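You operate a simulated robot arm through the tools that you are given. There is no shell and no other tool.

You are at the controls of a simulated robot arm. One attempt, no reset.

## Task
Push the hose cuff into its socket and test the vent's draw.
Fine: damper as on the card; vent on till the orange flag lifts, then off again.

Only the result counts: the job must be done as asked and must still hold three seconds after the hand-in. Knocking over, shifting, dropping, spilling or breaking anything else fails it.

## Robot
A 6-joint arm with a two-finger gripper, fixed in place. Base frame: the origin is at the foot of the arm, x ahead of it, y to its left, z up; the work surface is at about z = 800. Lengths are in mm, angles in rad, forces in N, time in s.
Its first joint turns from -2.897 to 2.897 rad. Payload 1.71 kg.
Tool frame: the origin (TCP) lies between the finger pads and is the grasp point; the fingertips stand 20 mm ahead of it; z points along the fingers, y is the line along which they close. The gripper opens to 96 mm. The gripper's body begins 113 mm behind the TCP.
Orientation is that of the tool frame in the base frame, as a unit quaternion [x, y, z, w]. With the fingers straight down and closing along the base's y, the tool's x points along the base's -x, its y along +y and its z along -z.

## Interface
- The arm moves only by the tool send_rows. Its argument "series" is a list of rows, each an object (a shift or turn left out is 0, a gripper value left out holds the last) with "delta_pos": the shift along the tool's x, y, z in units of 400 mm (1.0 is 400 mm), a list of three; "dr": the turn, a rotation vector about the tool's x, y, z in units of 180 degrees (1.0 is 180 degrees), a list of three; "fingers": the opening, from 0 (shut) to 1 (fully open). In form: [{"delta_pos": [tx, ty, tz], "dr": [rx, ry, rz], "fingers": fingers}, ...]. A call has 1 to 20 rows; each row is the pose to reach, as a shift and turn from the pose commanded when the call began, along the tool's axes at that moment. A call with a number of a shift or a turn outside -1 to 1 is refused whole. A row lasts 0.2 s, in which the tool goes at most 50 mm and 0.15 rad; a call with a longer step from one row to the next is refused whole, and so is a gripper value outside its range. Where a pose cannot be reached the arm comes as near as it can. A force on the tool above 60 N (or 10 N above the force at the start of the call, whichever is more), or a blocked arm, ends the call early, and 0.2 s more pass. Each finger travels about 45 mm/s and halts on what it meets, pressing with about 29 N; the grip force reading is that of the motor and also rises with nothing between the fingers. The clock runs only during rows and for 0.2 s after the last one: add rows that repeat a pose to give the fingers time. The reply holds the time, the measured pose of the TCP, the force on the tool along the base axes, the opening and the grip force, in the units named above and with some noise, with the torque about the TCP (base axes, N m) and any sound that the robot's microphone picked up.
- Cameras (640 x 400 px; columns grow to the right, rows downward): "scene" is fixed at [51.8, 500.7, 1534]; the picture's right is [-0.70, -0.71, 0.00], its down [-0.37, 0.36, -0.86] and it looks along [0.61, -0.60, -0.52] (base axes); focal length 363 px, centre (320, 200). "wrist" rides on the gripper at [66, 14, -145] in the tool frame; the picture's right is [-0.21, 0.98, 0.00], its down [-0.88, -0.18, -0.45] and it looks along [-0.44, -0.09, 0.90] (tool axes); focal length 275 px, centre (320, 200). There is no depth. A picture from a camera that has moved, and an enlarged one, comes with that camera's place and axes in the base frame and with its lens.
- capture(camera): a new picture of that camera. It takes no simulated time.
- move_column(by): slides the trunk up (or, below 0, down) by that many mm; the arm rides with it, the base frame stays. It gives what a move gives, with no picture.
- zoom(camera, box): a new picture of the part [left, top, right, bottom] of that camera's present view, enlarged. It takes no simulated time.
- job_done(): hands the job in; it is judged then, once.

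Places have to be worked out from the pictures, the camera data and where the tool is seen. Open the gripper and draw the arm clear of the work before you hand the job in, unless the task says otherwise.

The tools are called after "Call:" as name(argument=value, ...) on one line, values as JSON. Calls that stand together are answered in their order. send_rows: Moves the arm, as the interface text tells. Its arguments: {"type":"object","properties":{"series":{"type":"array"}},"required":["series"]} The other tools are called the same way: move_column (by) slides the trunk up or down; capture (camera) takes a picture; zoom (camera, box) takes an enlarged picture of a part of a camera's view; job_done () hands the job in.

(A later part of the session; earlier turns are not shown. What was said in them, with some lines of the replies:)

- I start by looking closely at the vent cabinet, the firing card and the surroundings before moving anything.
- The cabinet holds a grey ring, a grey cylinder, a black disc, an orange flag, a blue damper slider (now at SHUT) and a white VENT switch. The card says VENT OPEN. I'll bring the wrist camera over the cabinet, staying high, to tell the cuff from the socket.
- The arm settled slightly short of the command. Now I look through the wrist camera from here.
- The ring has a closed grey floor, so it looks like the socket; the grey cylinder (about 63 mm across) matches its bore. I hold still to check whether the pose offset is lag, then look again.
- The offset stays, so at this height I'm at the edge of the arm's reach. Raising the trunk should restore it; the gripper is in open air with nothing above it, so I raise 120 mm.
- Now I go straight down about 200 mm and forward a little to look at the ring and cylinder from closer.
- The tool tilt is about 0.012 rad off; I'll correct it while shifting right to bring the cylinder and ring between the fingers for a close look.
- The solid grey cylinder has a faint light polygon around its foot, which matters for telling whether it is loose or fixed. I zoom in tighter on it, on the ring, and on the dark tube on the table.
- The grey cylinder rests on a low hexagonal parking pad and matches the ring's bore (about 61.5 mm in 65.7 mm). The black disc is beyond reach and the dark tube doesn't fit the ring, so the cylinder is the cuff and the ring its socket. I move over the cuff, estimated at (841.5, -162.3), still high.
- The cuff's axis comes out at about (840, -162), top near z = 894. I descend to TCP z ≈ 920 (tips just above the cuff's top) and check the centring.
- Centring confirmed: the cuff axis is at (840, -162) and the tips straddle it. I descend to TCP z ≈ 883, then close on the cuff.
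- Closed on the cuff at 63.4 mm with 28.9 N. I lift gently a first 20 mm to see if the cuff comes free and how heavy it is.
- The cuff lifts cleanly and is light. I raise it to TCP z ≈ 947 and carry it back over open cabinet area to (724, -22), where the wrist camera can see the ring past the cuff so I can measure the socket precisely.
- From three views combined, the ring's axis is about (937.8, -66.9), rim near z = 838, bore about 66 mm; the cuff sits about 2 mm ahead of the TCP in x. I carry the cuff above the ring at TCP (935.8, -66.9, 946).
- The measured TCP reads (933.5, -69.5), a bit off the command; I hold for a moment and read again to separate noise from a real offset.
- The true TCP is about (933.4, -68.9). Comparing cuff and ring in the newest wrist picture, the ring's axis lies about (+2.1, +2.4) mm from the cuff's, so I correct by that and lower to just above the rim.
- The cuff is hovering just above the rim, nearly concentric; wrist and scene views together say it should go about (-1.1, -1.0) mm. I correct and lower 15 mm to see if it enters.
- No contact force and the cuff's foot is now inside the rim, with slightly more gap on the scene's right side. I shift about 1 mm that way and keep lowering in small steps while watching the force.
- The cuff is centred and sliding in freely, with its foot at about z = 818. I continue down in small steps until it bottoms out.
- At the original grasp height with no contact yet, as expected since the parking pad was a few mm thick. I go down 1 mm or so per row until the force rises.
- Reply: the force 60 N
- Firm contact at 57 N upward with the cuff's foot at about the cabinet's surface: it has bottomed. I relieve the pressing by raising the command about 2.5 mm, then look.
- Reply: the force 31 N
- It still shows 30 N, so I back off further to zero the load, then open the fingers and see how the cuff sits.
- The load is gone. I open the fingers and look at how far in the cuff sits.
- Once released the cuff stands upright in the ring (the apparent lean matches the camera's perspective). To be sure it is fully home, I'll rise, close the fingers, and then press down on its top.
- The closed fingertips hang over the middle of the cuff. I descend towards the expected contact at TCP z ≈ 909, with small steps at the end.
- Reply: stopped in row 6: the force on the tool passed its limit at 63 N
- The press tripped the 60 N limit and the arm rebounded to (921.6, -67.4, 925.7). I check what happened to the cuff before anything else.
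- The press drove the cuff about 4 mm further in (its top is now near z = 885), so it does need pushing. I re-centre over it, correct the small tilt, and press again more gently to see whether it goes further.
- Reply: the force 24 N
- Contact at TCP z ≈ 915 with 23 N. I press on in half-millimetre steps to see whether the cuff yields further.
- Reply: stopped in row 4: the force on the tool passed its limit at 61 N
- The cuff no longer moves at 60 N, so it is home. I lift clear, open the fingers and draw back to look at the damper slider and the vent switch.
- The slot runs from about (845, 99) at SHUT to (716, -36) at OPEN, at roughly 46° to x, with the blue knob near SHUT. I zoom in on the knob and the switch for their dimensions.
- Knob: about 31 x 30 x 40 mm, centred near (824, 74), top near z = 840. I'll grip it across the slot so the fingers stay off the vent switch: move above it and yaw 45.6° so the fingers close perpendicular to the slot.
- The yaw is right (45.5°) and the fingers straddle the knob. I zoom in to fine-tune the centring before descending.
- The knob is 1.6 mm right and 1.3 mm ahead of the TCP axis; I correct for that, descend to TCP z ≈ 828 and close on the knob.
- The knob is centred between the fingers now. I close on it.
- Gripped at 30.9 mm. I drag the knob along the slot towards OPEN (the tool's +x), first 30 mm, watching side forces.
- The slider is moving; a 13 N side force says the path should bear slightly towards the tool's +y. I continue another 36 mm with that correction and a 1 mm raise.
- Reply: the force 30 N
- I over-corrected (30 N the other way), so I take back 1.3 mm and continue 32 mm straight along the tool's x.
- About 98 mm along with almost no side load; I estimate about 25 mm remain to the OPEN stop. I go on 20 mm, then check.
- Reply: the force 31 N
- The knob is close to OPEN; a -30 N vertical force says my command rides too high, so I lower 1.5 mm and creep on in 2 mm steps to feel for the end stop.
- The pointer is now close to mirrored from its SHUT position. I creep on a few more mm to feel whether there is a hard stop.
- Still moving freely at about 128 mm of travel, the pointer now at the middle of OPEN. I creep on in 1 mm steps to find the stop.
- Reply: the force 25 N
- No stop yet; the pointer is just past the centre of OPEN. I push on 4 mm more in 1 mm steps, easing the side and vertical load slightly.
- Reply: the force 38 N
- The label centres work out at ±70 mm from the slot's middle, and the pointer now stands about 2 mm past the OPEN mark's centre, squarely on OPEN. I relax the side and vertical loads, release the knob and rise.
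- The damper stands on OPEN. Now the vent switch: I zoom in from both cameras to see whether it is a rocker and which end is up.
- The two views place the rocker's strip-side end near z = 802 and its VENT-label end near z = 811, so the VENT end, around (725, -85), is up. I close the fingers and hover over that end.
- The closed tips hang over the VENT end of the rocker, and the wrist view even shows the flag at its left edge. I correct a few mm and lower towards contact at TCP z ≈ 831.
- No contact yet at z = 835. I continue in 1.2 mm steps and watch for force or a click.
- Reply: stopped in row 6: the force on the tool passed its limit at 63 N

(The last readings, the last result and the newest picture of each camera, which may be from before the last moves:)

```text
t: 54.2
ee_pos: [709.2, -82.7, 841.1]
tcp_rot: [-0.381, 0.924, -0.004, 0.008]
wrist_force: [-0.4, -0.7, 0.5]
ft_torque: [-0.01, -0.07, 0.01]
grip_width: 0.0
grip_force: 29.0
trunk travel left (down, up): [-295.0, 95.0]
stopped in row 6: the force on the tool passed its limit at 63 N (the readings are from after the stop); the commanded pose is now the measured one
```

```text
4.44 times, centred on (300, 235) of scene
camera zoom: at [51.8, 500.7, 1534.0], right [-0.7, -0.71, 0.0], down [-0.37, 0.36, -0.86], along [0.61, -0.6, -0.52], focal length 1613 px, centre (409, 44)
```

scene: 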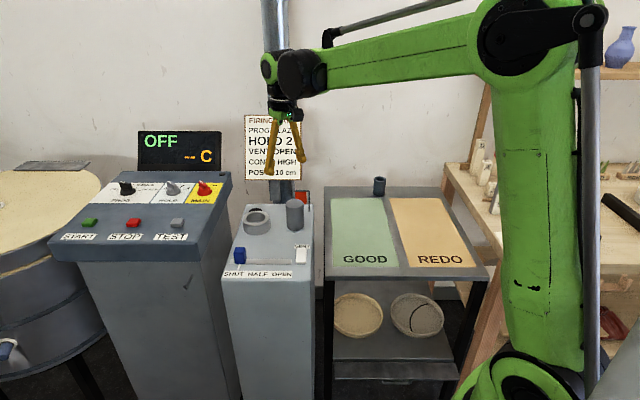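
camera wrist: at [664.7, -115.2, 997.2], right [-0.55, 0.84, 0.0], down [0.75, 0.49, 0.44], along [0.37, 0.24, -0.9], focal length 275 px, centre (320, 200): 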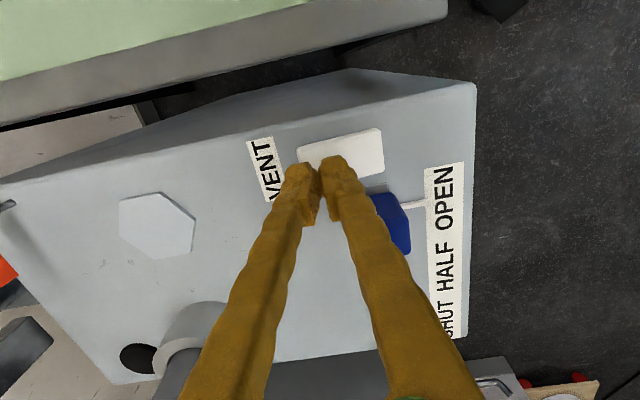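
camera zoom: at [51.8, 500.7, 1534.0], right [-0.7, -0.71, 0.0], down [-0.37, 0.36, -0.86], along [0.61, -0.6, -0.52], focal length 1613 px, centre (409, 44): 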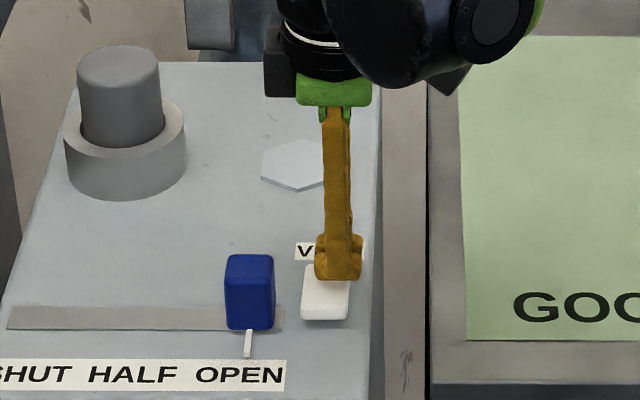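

The rocker flipped: its strip-side end is now up. I check the flag in the wrist view and lift away so the scene camera can see it.

Call:
capture(camera="wrist")

Call:
send_rows(series=[{"delta_pos": [0.03, 0.0, -0.08], "dr": [0, 0.005, 0]}, {"delta_pos": [0.06, 0.0, -0.16], "dr": [0, 0.005, 0]}, {"delta_pos": [0.06, 0.0, -0.16], "dr": [0, 0.005, 0]}])

Call:
capture(camera="scene")

Call:
capture(camera="wrist")

```text
taken
camera wrist: at [650.3, -118.9, 984.1], right [-0.54, 0.84, -0.01], down [0.74, 0.49, 0.46], along [0.39, 0.24, -0.89], focal length 275 px, centre (320, 200)
```

wrist: 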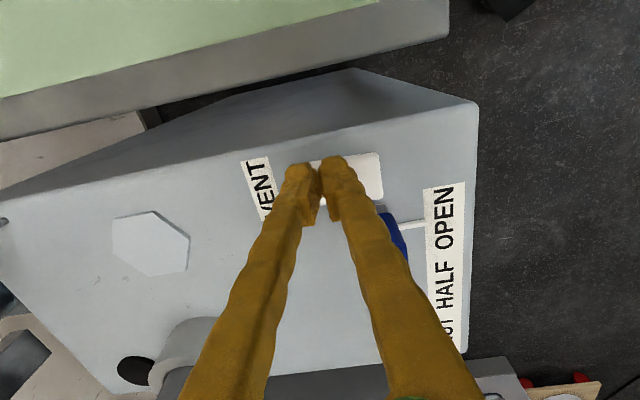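

```text
t: 55.0
ee_pos: [691.3, -97.6, 902.6]
tcp_rot: [-0.382, 0.924, -0.006, 0.0]
wrist_force: [-0.3, 0.4, -0.1]
ft_torque: [-0.01, -0.05, -0.01]
grip_width: 0.0
grip_force: 28.6
trunk travel left (down, up): [-295.0, 95.0]
```

```text
taken
```

scene: 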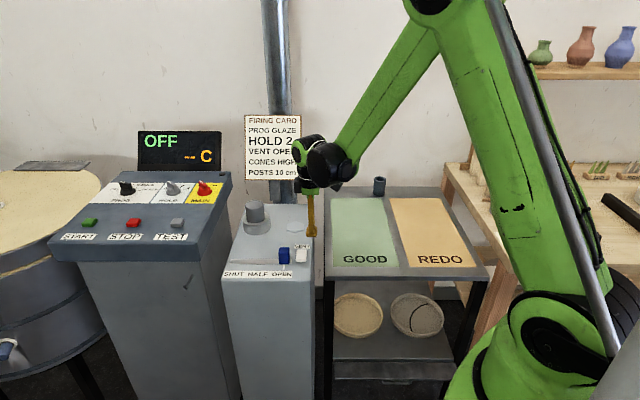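

```text
taken
camera wrist: at [634.9, -133.4, 1047.0], right [-0.54, 0.84, -0.01], down [0.75, 0.49, 0.44], along [0.38, 0.23, -0.9], focal length 275 px, centre (320, 200)
```

wrist: 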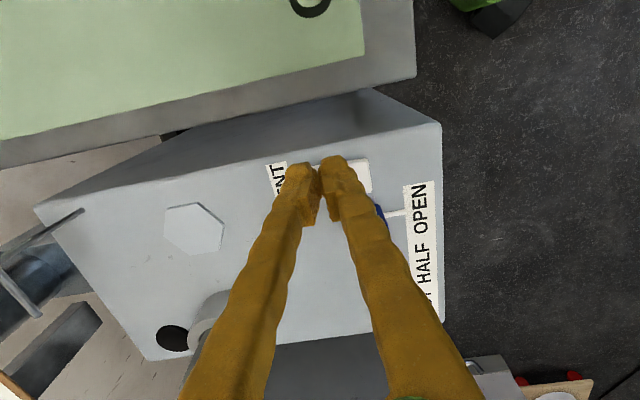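

In the wrist view the flag's wire frame shows with no orange hanging in it. I zoom there and move the arm aside for the scene camera's view of the flag.

Call:
zoom(camera="wrist", box=[0, 160, 160, 340])

Call:
zoom(camera="scene", box=[270, 160, 340, 250])

Call:
send_rows(series=[{"delta_pos": [0.0, 0.1, -0.03]}, {"delta_pos": [0.0, 0.2, -0.06]}, {"delta_pos": [0.0, 0.3, -0.06]}, {"delta_pos": [0.0, 0.3, -0.06]}])

Call:
zoom(camera="scene", box=[270, 160, 340, 280])

Call:
capture(camera="scene")

Call:
capture(camera="wrist")

```text
2.22 times, centred on (80, 250) of wrist
camera zoom: at [634.9, -133.4, 1047.0], right [-0.54, 0.84, -0.01], down [0.75, 0.49, 0.44], along [0.38, 0.23, -0.9], focal length 612 px, centre (853, 89)
```

zoom: 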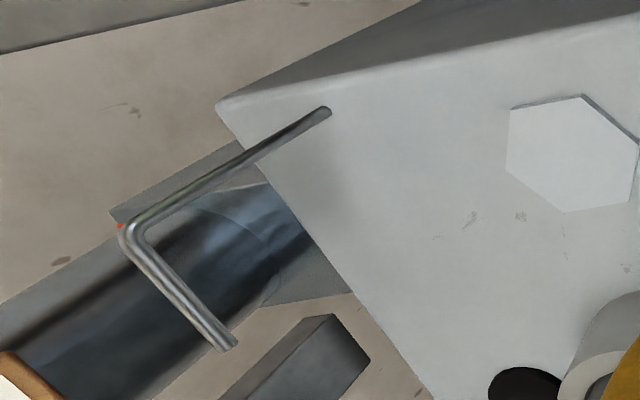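

```text
4.44 times, centred on (305, 205) of scene
camera zoom: at [51.8, 500.7, 1534.0], right [-0.7, -0.71, 0.0], down [-0.37, 0.36, -0.86], along [0.61, -0.6, -0.52], focal length 1613 px, centre (387, 178)
```

zoom: 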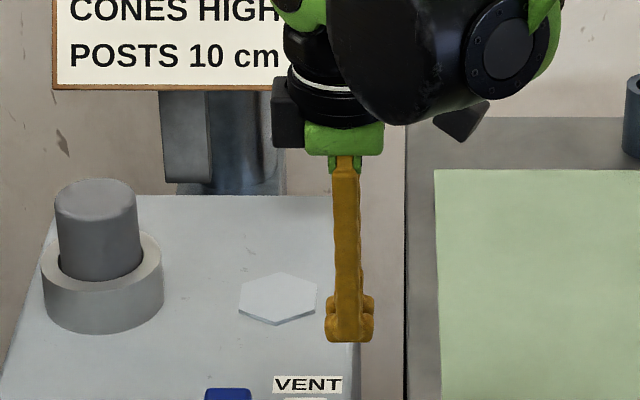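

```text
t: 56.0
ee_pos: [609.3, -13.9, 925.0]
tcp_rot: [-0.381, 0.924, -0.006, 0.0]
wrist_force: [-0.4, -0.6, -0.6]
ft_torque: [-0.04, 0.01, -0.01]
grip_width: 0.0
grip_force: 28.5
trunk travel left (down, up): [-295.0, 95.0]
```

```text
3.33 times, centred on (305, 220) of scene
camera zoom: at [51.8, 500.7, 1534.0], right [-0.7, -0.71, 0.0], down [-0.37, 0.36, -0.86], along [0.61, -0.6, -0.52], focal length 1210 px, centre (370, 133)
```

zoom: 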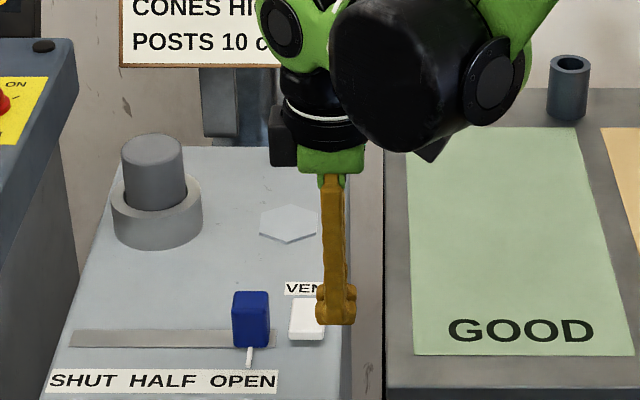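

```text
taken
```

scene: 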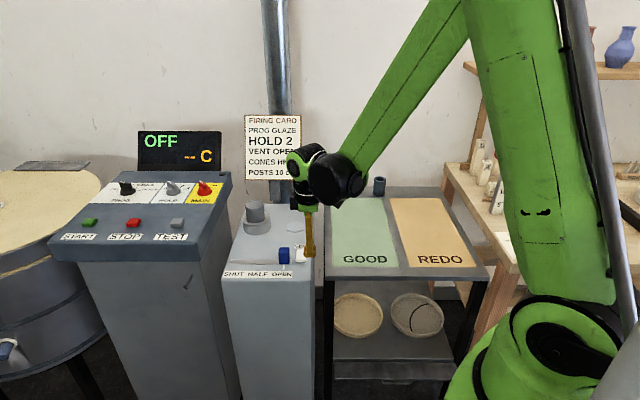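

```text
taken
camera wrist: at [551.6, -47.9, 1069.4], right [-0.54, 0.84, -0.01], down [0.75, 0.49, 0.44], along [0.38, 0.23, -0.9], focal length 275 px, centre (320, 200)
```

wrist: 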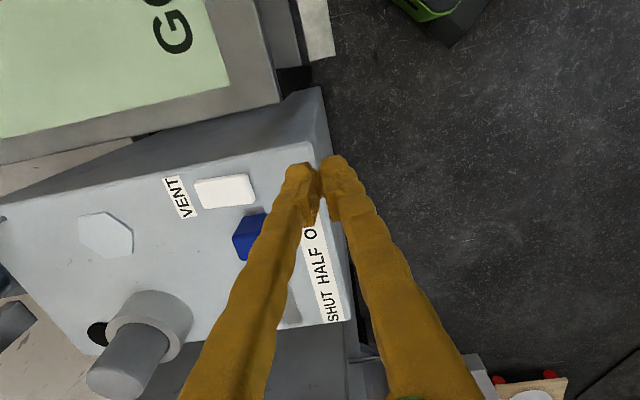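

The wire frame shows no orange hanging below it, only a sliver at the pivot, so the flag seems lifted. I slide the arm to the scene's right for an unobstructed confirmation.

Call:
send_rows(series=[{"delta_pos": [0.1, 0.0, 0]}, {"delta_pos": [0.2, 0.0, 0]}, {"delta_pos": [0.3, 0.0, 0]}, {"delta_pos": [0.3, 0.0, 0]}])

Call:
zoom(camera="scene", box=[215, 150, 335, 280])

Call:
zoom(camera="scene", box=[280, 170, 330, 220])

Call:
zoom(camera="scene", box=[275, 235, 325, 275])

```text
t: 57.0
ee_pos: [524.7, -97.5, 927.3]
tcp_rot: [-0.382, 0.924, -0.007, 0.0]
wrist_force: [-0.9, -0.3, -1.1]
ft_torque: [0.02, -0.01, -0.02]
grip_width: 0.0
grip_force: 29.4
trunk travel left (down, up): [-295.0, 95.0]
```

```text
3.08 times, centred on (275, 215) of scene
camera zoom: at [51.8, 500.7, 1534.0], right [-0.7, -0.71, 0.0], down [-0.37, 0.36, -0.86], along [0.61, -0.6, -0.52], focal length 1117 px, centre (458, 154)
```

zoom: 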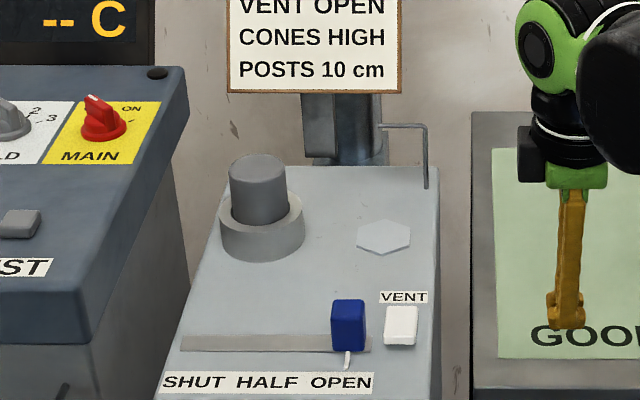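

```text
8.00 times, centred on (305, 195) of scene
camera zoom: at [51.8, 500.7, 1534.0], right [-0.7, -0.71, 0.0], down [-0.37, 0.36, -0.86], along [0.61, -0.6, -0.52], focal length 2904 px, centre (440, 240)
```

zoom: 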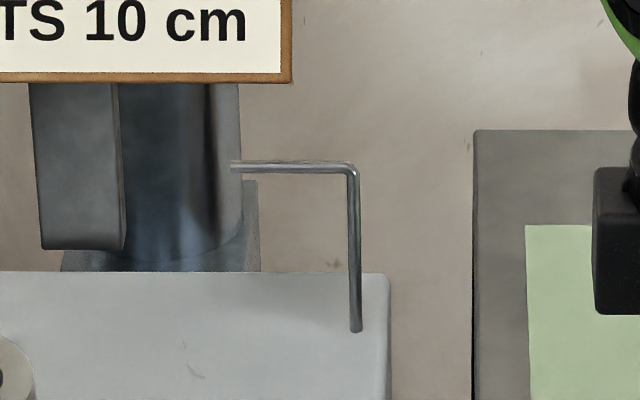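

```text
10.00 times, centred on (300, 255) of scene
camera zoom: at [51.8, 500.7, 1534.0], right [-0.7, -0.71, 0.0], down [-0.37, 0.36, -0.86], along [0.61, -0.6, -0.52], focal length 3630 px, centre (520, -350)
```

zoom: 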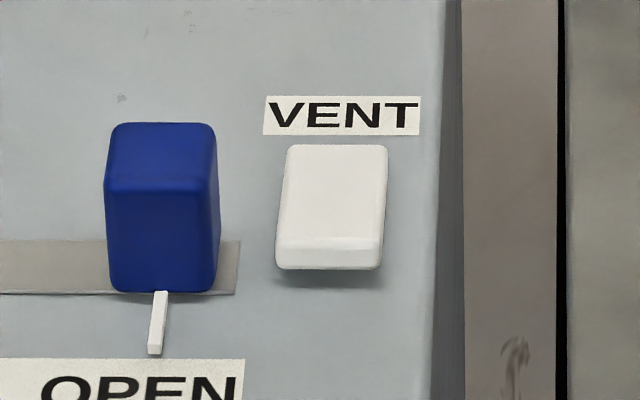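

From the scene camera no orange hangs from the wire any more. With the flag edge-on to this view I want one more look from another angle, so I check the wrist camera here.

Call:
capture(camera="wrist")

Call:
zoom(camera="scene", box=[295, 180, 315, 200])

```text
taken
camera wrist: at [466.9, -132.6, 1071.8], right [-0.54, 0.84, -0.01], down [0.75, 0.49, 0.44], along [0.38, 0.23, -0.9], focal length 275 px, centre (320, 200)
```

wrist: 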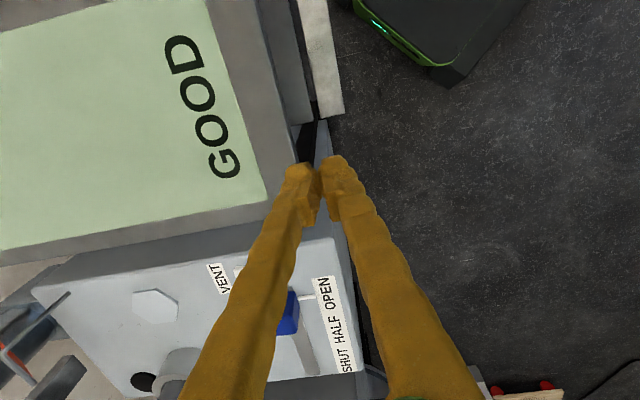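

```text
16.00 times, centred on (305, 190) of scene
camera zoom: at [51.8, 500.7, 1534.0], right [-0.7, -0.71, 0.0], down [-0.37, 0.36, -0.86], along [0.61, -0.6, -0.52], focal length 5807 px, centre (560, 360)
```

zoom: 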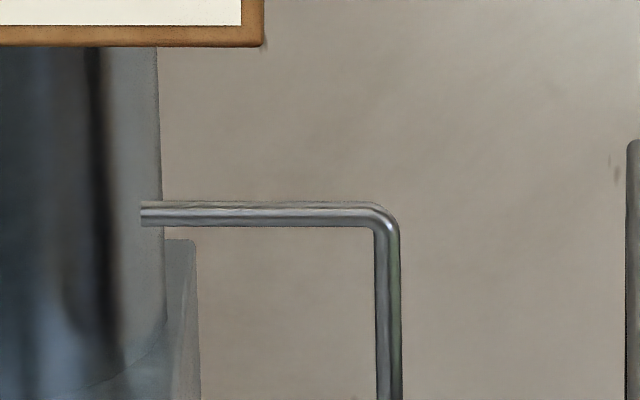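

Call:
zoom(camera="wrist", box=[0, 270, 100, 390])

```text
3.33 times, centred on (50, 330) of wrist
camera zoom: at [466.9, -132.6, 1071.8], right [-0.54, 0.84, -0.01], down [0.75, 0.49, 0.44], along [0.38, 0.23, -0.9], focal length 918 px, centre (1220, -233)
```

zoom: 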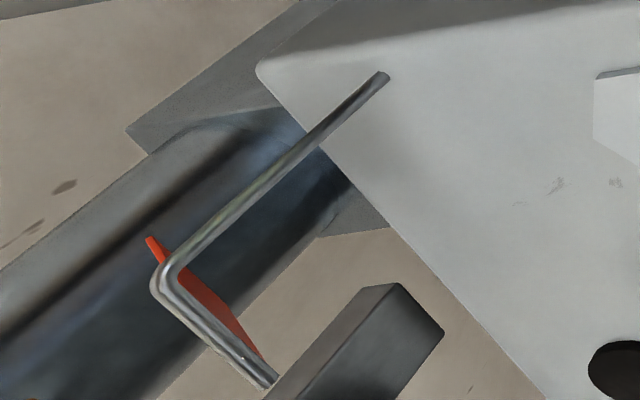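

The oblique view confirms it: the orange flag has swung up away from the wire, so the draw is proven. Now off: I go back over the rocker's raised strip-side end at about (695, -54.5), clearing the knob, and correct the small tilt.

Call:
send_rows(series=[{"delta_pos": [-0.08, -0.046, 0], "dr": [-0.0041, -0.0017, 0]}, {"delta_pos": [-0.16, -0.092, 0], "dr": [-0.0041, -0.0017, 0]}, {"delta_pos": [-0.24, -0.14, 0], "dr": [-0.0041, -0.0017, 0]}, {"delta_pos": [-0.31, -0.185, 0], "dr": [-0.0041, -0.0017, 0]}, {"delta_pos": [-0.3775, -0.2243, 0], "dr": [-0.0041, -0.0017, 0]}, {"delta_pos": [-0.3775, -0.2243, 0.08], "dr": [-0.0041, -0.0017, 0]}, {"delta_pos": [-0.3775, -0.2243, 0.16], "dr": [-0.0041, -0.0017, 0]}, {"delta_pos": [-0.3775, -0.2243, 0.16], "dr": [-0.0041, -0.0017, 0]}])

Call:
zoom(camera="scene", box=[265, 200, 335, 280])

Call:
capture(camera="wrist")

```text
t: 58.8
ee_pos: [693.0, -56.0, 862.9]
tcp_rot: [-0.382, 0.924, 0.002, 0.0]
wrist_force: [0.9, -0.6, -0.4]
ft_torque: [0.01, 0.04, -0.02]
grip_width: 0.0
grip_force: 29.2
trunk travel left (down, up): [-295.0, 95.0]
```

```text
5.00 times, centred on (300, 240) of scene
camera zoom: at [51.8, 500.7, 1534.0], right [-0.7, -0.71, 0.0], down [-0.37, 0.36, -0.86], along [0.61, -0.6, -0.52], focal length 1815 px, centre (420, 0)
```

zoom: 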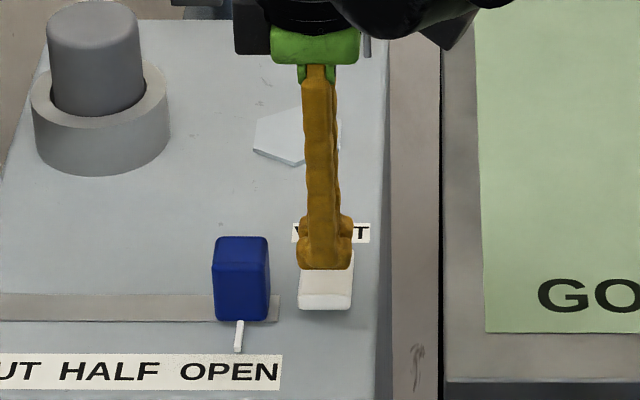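

```text
taken
camera wrist: at [637.7, -92.9, 1006.1], right [-0.54, 0.84, 0.0], down [0.75, 0.49, 0.44], along [0.37, 0.24, -0.9], focal length 275 px, centre (320, 200)
```

wrist: 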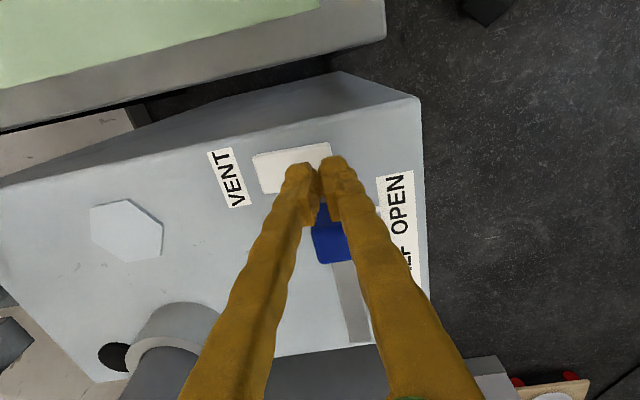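

The tips are about 20 mm towards the raised strip-side end and well clear of the knob. I descend to just above contact.

Call:
send_rows(series=[{"delta_pos": [0, 0, 0.03]}, {"delta_pos": [0, 0, 0.055]}, {"delta_pos": [0, 0, 0.065]}, {"delta_pos": [0, 0, 0.065]}])

Call:
zoom(camera="scene", box=[275, 225, 325, 275])

```text
t: 59.8
ee_pos: [694.9, -55.6, 835.5]
tcp_rot: [-0.383, 0.924, 0.0, -0.001]
wrist_force: [-0.6, 0.3, 0.9]
ft_torque: [0.01, 0.05, 0.0]
grip_width: 0.0
grip_force: 29.2
trunk travel left (down, up): [-295.0, 95.0]
```

```text
8.00 times, centred on (300, 250) of scene
camera zoom: at [51.8, 500.7, 1534.0], right [-0.7, -0.71, 0.0], down [-0.37, 0.36, -0.86], along [0.61, -0.6, -0.52], focal length 2904 px, centre (480, -200)
```

zoom: 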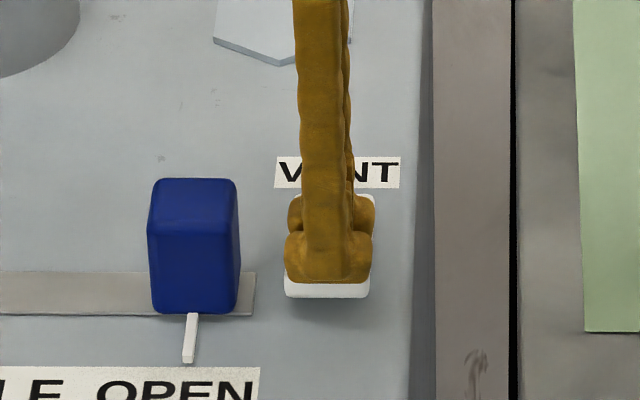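

Just above contact over the raised end. I press in 0.8 mm steps until it flips.

Call:
send_rows(series=[{"delta_pos": [0, 0, 0.002]}, {"delta_pos": [0, 0, 0.004]}, {"delta_pos": [0, 0, 0.006]}, {"delta_pos": [0, 0, 0.008]}, {"delta_pos": [0, 0, 0.01]}, {"delta_pos": [0, 0, 0.01]}])

Call:
zoom(camera="scene", box=[275, 225, 325, 275])

```text
t: 61.2
ee_pos: [693.1, -55.3, 831.7]
tcp_rot: [-0.381, 0.924, 0.001, 0.0]
wrist_force: [0.2, -0.1, 0.2]
ft_torque: [0.03, -0.02, 0.03]
grip_width: 0.0
grip_force: 28.2
trunk travel left (down, up): [-295.0, 95.0]
```

```text
8.00 times, centred on (300, 250) of scene
camera zoom: at [51.8, 500.7, 1534.0], right [-0.7, -0.71, 0.0], down [-0.37, 0.36, -0.86], along [0.61, -0.6, -0.52], focal length 2904 px, centre (480, -200)
```

zoom: 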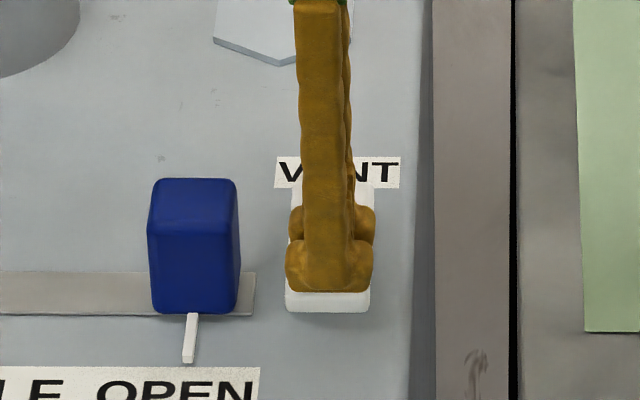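

The rocker flipped back with the load gone: its VENT end is up again, as at the start. I lift straight up and draw the arm back clear of the work, opening the gripper.

Call:
send_rows(series=[{"delta_pos": [0, 0, -0.08]}, {"delta_pos": [0, 0, -0.16]}, {"delta_pos": [0, 0, -0.24]}, {"delta_pos": [0.1, 0, -0.26], "fingers": 0.5}, {"delta_pos": [0.2, 0, -0.26], "fingers": 0.5}, {"delta_pos": [0.3, 0, -0.26], "fingers": 1}, {"delta_pos": [0.4, 0, -0.26], "fingers": 1}, {"delta_pos": [0.4, 0, -0.26], "fingers": 1}, {"delta_pos": [0.4, 0, -0.26], "fingers": 1}])

Call:
capture(camera="scene")

Call:
zoom(camera="scene", box=[215, 150, 335, 280])

Call:
zoom(camera="scene", box=[275, 225, 325, 275])

```text
t: 63.2
ee_pos: [582.1, -169.7, 936.4]
tcp_rot: [-0.382, 0.924, 0.001, 0.0]
wrist_force: [0.4, -0.2, -0.6]
ft_torque: [0.04, 0.03, -0.01]
grip_width: 96.1
grip_force: 0.0
trunk travel left (down, up): [-295.0, 95.0]
```

```text
taken
```

scene: 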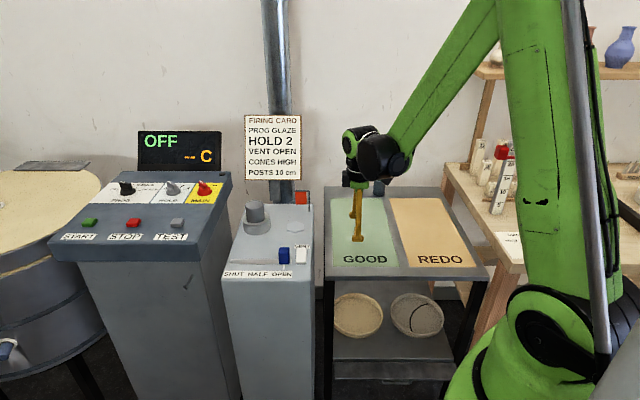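

```text
3.08 times, centred on (275, 215) of scene
camera zoom: at [51.8, 500.7, 1534.0], right [-0.7, -0.71, 0.0], down [-0.37, 0.36, -0.86], along [0.61, -0.6, -0.52], focal length 1117 px, centre (458, 154)
```

zoom: 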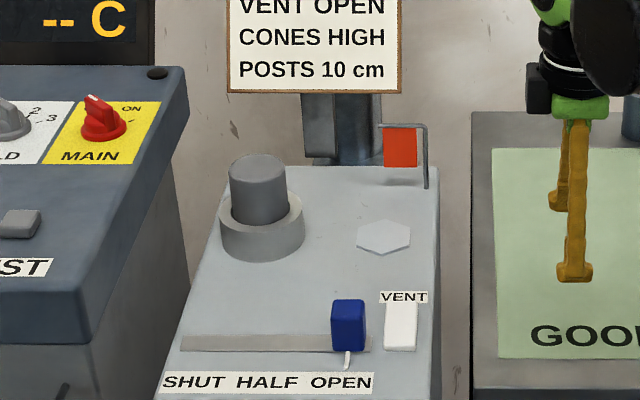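

```text
8.00 times, centred on (300, 250) of scene
camera zoom: at [51.8, 500.7, 1534.0], right [-0.7, -0.71, 0.0], down [-0.37, 0.36, -0.86], along [0.61, -0.6, -0.52], focal length 2904 px, centre (480, -200)
```

zoom: 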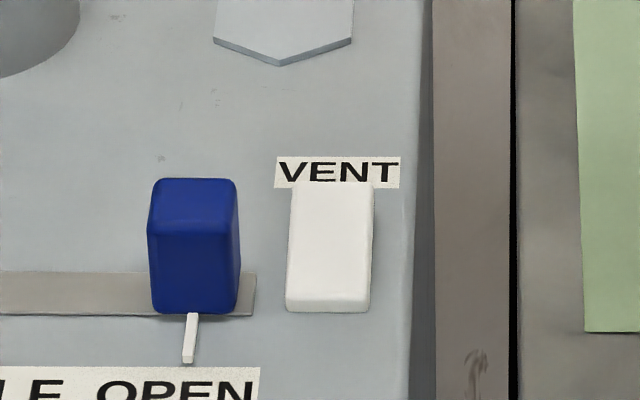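

The flag hangs again, the rocker is off, the damper pointer is on OPEN and the cuff stands in its socket. I lift the arm a bit higher out of the way and take a last close look at the cuff and the surroundings.

Call:
send_rows(series=[{"delta_pos": [0.05, 0, -0.08]}, {"delta_pos": [0.1, 0, -0.16]}, {"delta_pos": [0.1, 0, -0.2]}, {"delta_pos": [0.1, 0, -0.2]}])

Call:
zoom(camera="scene", box=[235, 180, 285, 240])

Call:
capture(camera="scene")

```text
t: 64.2
ee_pos: [553.8, -197.5, 1015.7]
tcp_rot: [-0.382, 0.924, 0.001, 0.0]
wrist_force: [-1.0, 0.4, 0.5]
ft_torque: [-0.02, -0.02, 0.0]
grip_width: 96.2
grip_force: 0.0
trunk travel left (down, up): [-295.0, 95.0]
```

```text
6.67 times, centred on (260, 210) of scene
camera zoom: at [51.8, 500.7, 1534.0], right [-0.7, -0.71, 0.0], down [-0.37, 0.36, -0.86], along [0.61, -0.6, -0.52], focal length 2420 px, centre (720, 133)
```

zoom: 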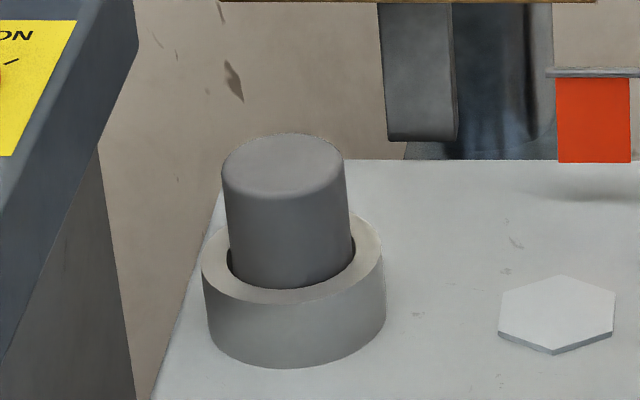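

```text
taken
```

scene: 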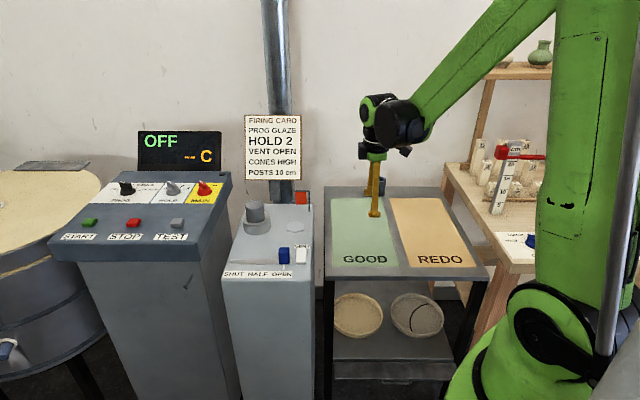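

The cuff stands upright in the socket, the damper is on OPEN, the flag lifted and fell again, the vent is off, and nothing else has shifted. The gripper is open and the arm is clear, so I hand the job in.

Call:
job_done()

```text
The job is handed in.
```

The job is done and handed in; I have no verdict back yet.

- **Cuff:** it stands upright in the ring socket. I pressed its top twice at about 60 N, and the second press moved it no further.
- **Damper:** the slider went from SHUT to OPEN, as the card says. Its pointer sits about 3 mm past the centre of the OPEN label. I felt no end stop there.
- **Draw test:** with the vent on, the orange flag lifted clear of its wire. I then switched the vent off and the flag dropped back.

In the last pictures nothing else had moved. The gripper is open and the arm is clear of the cabinet.
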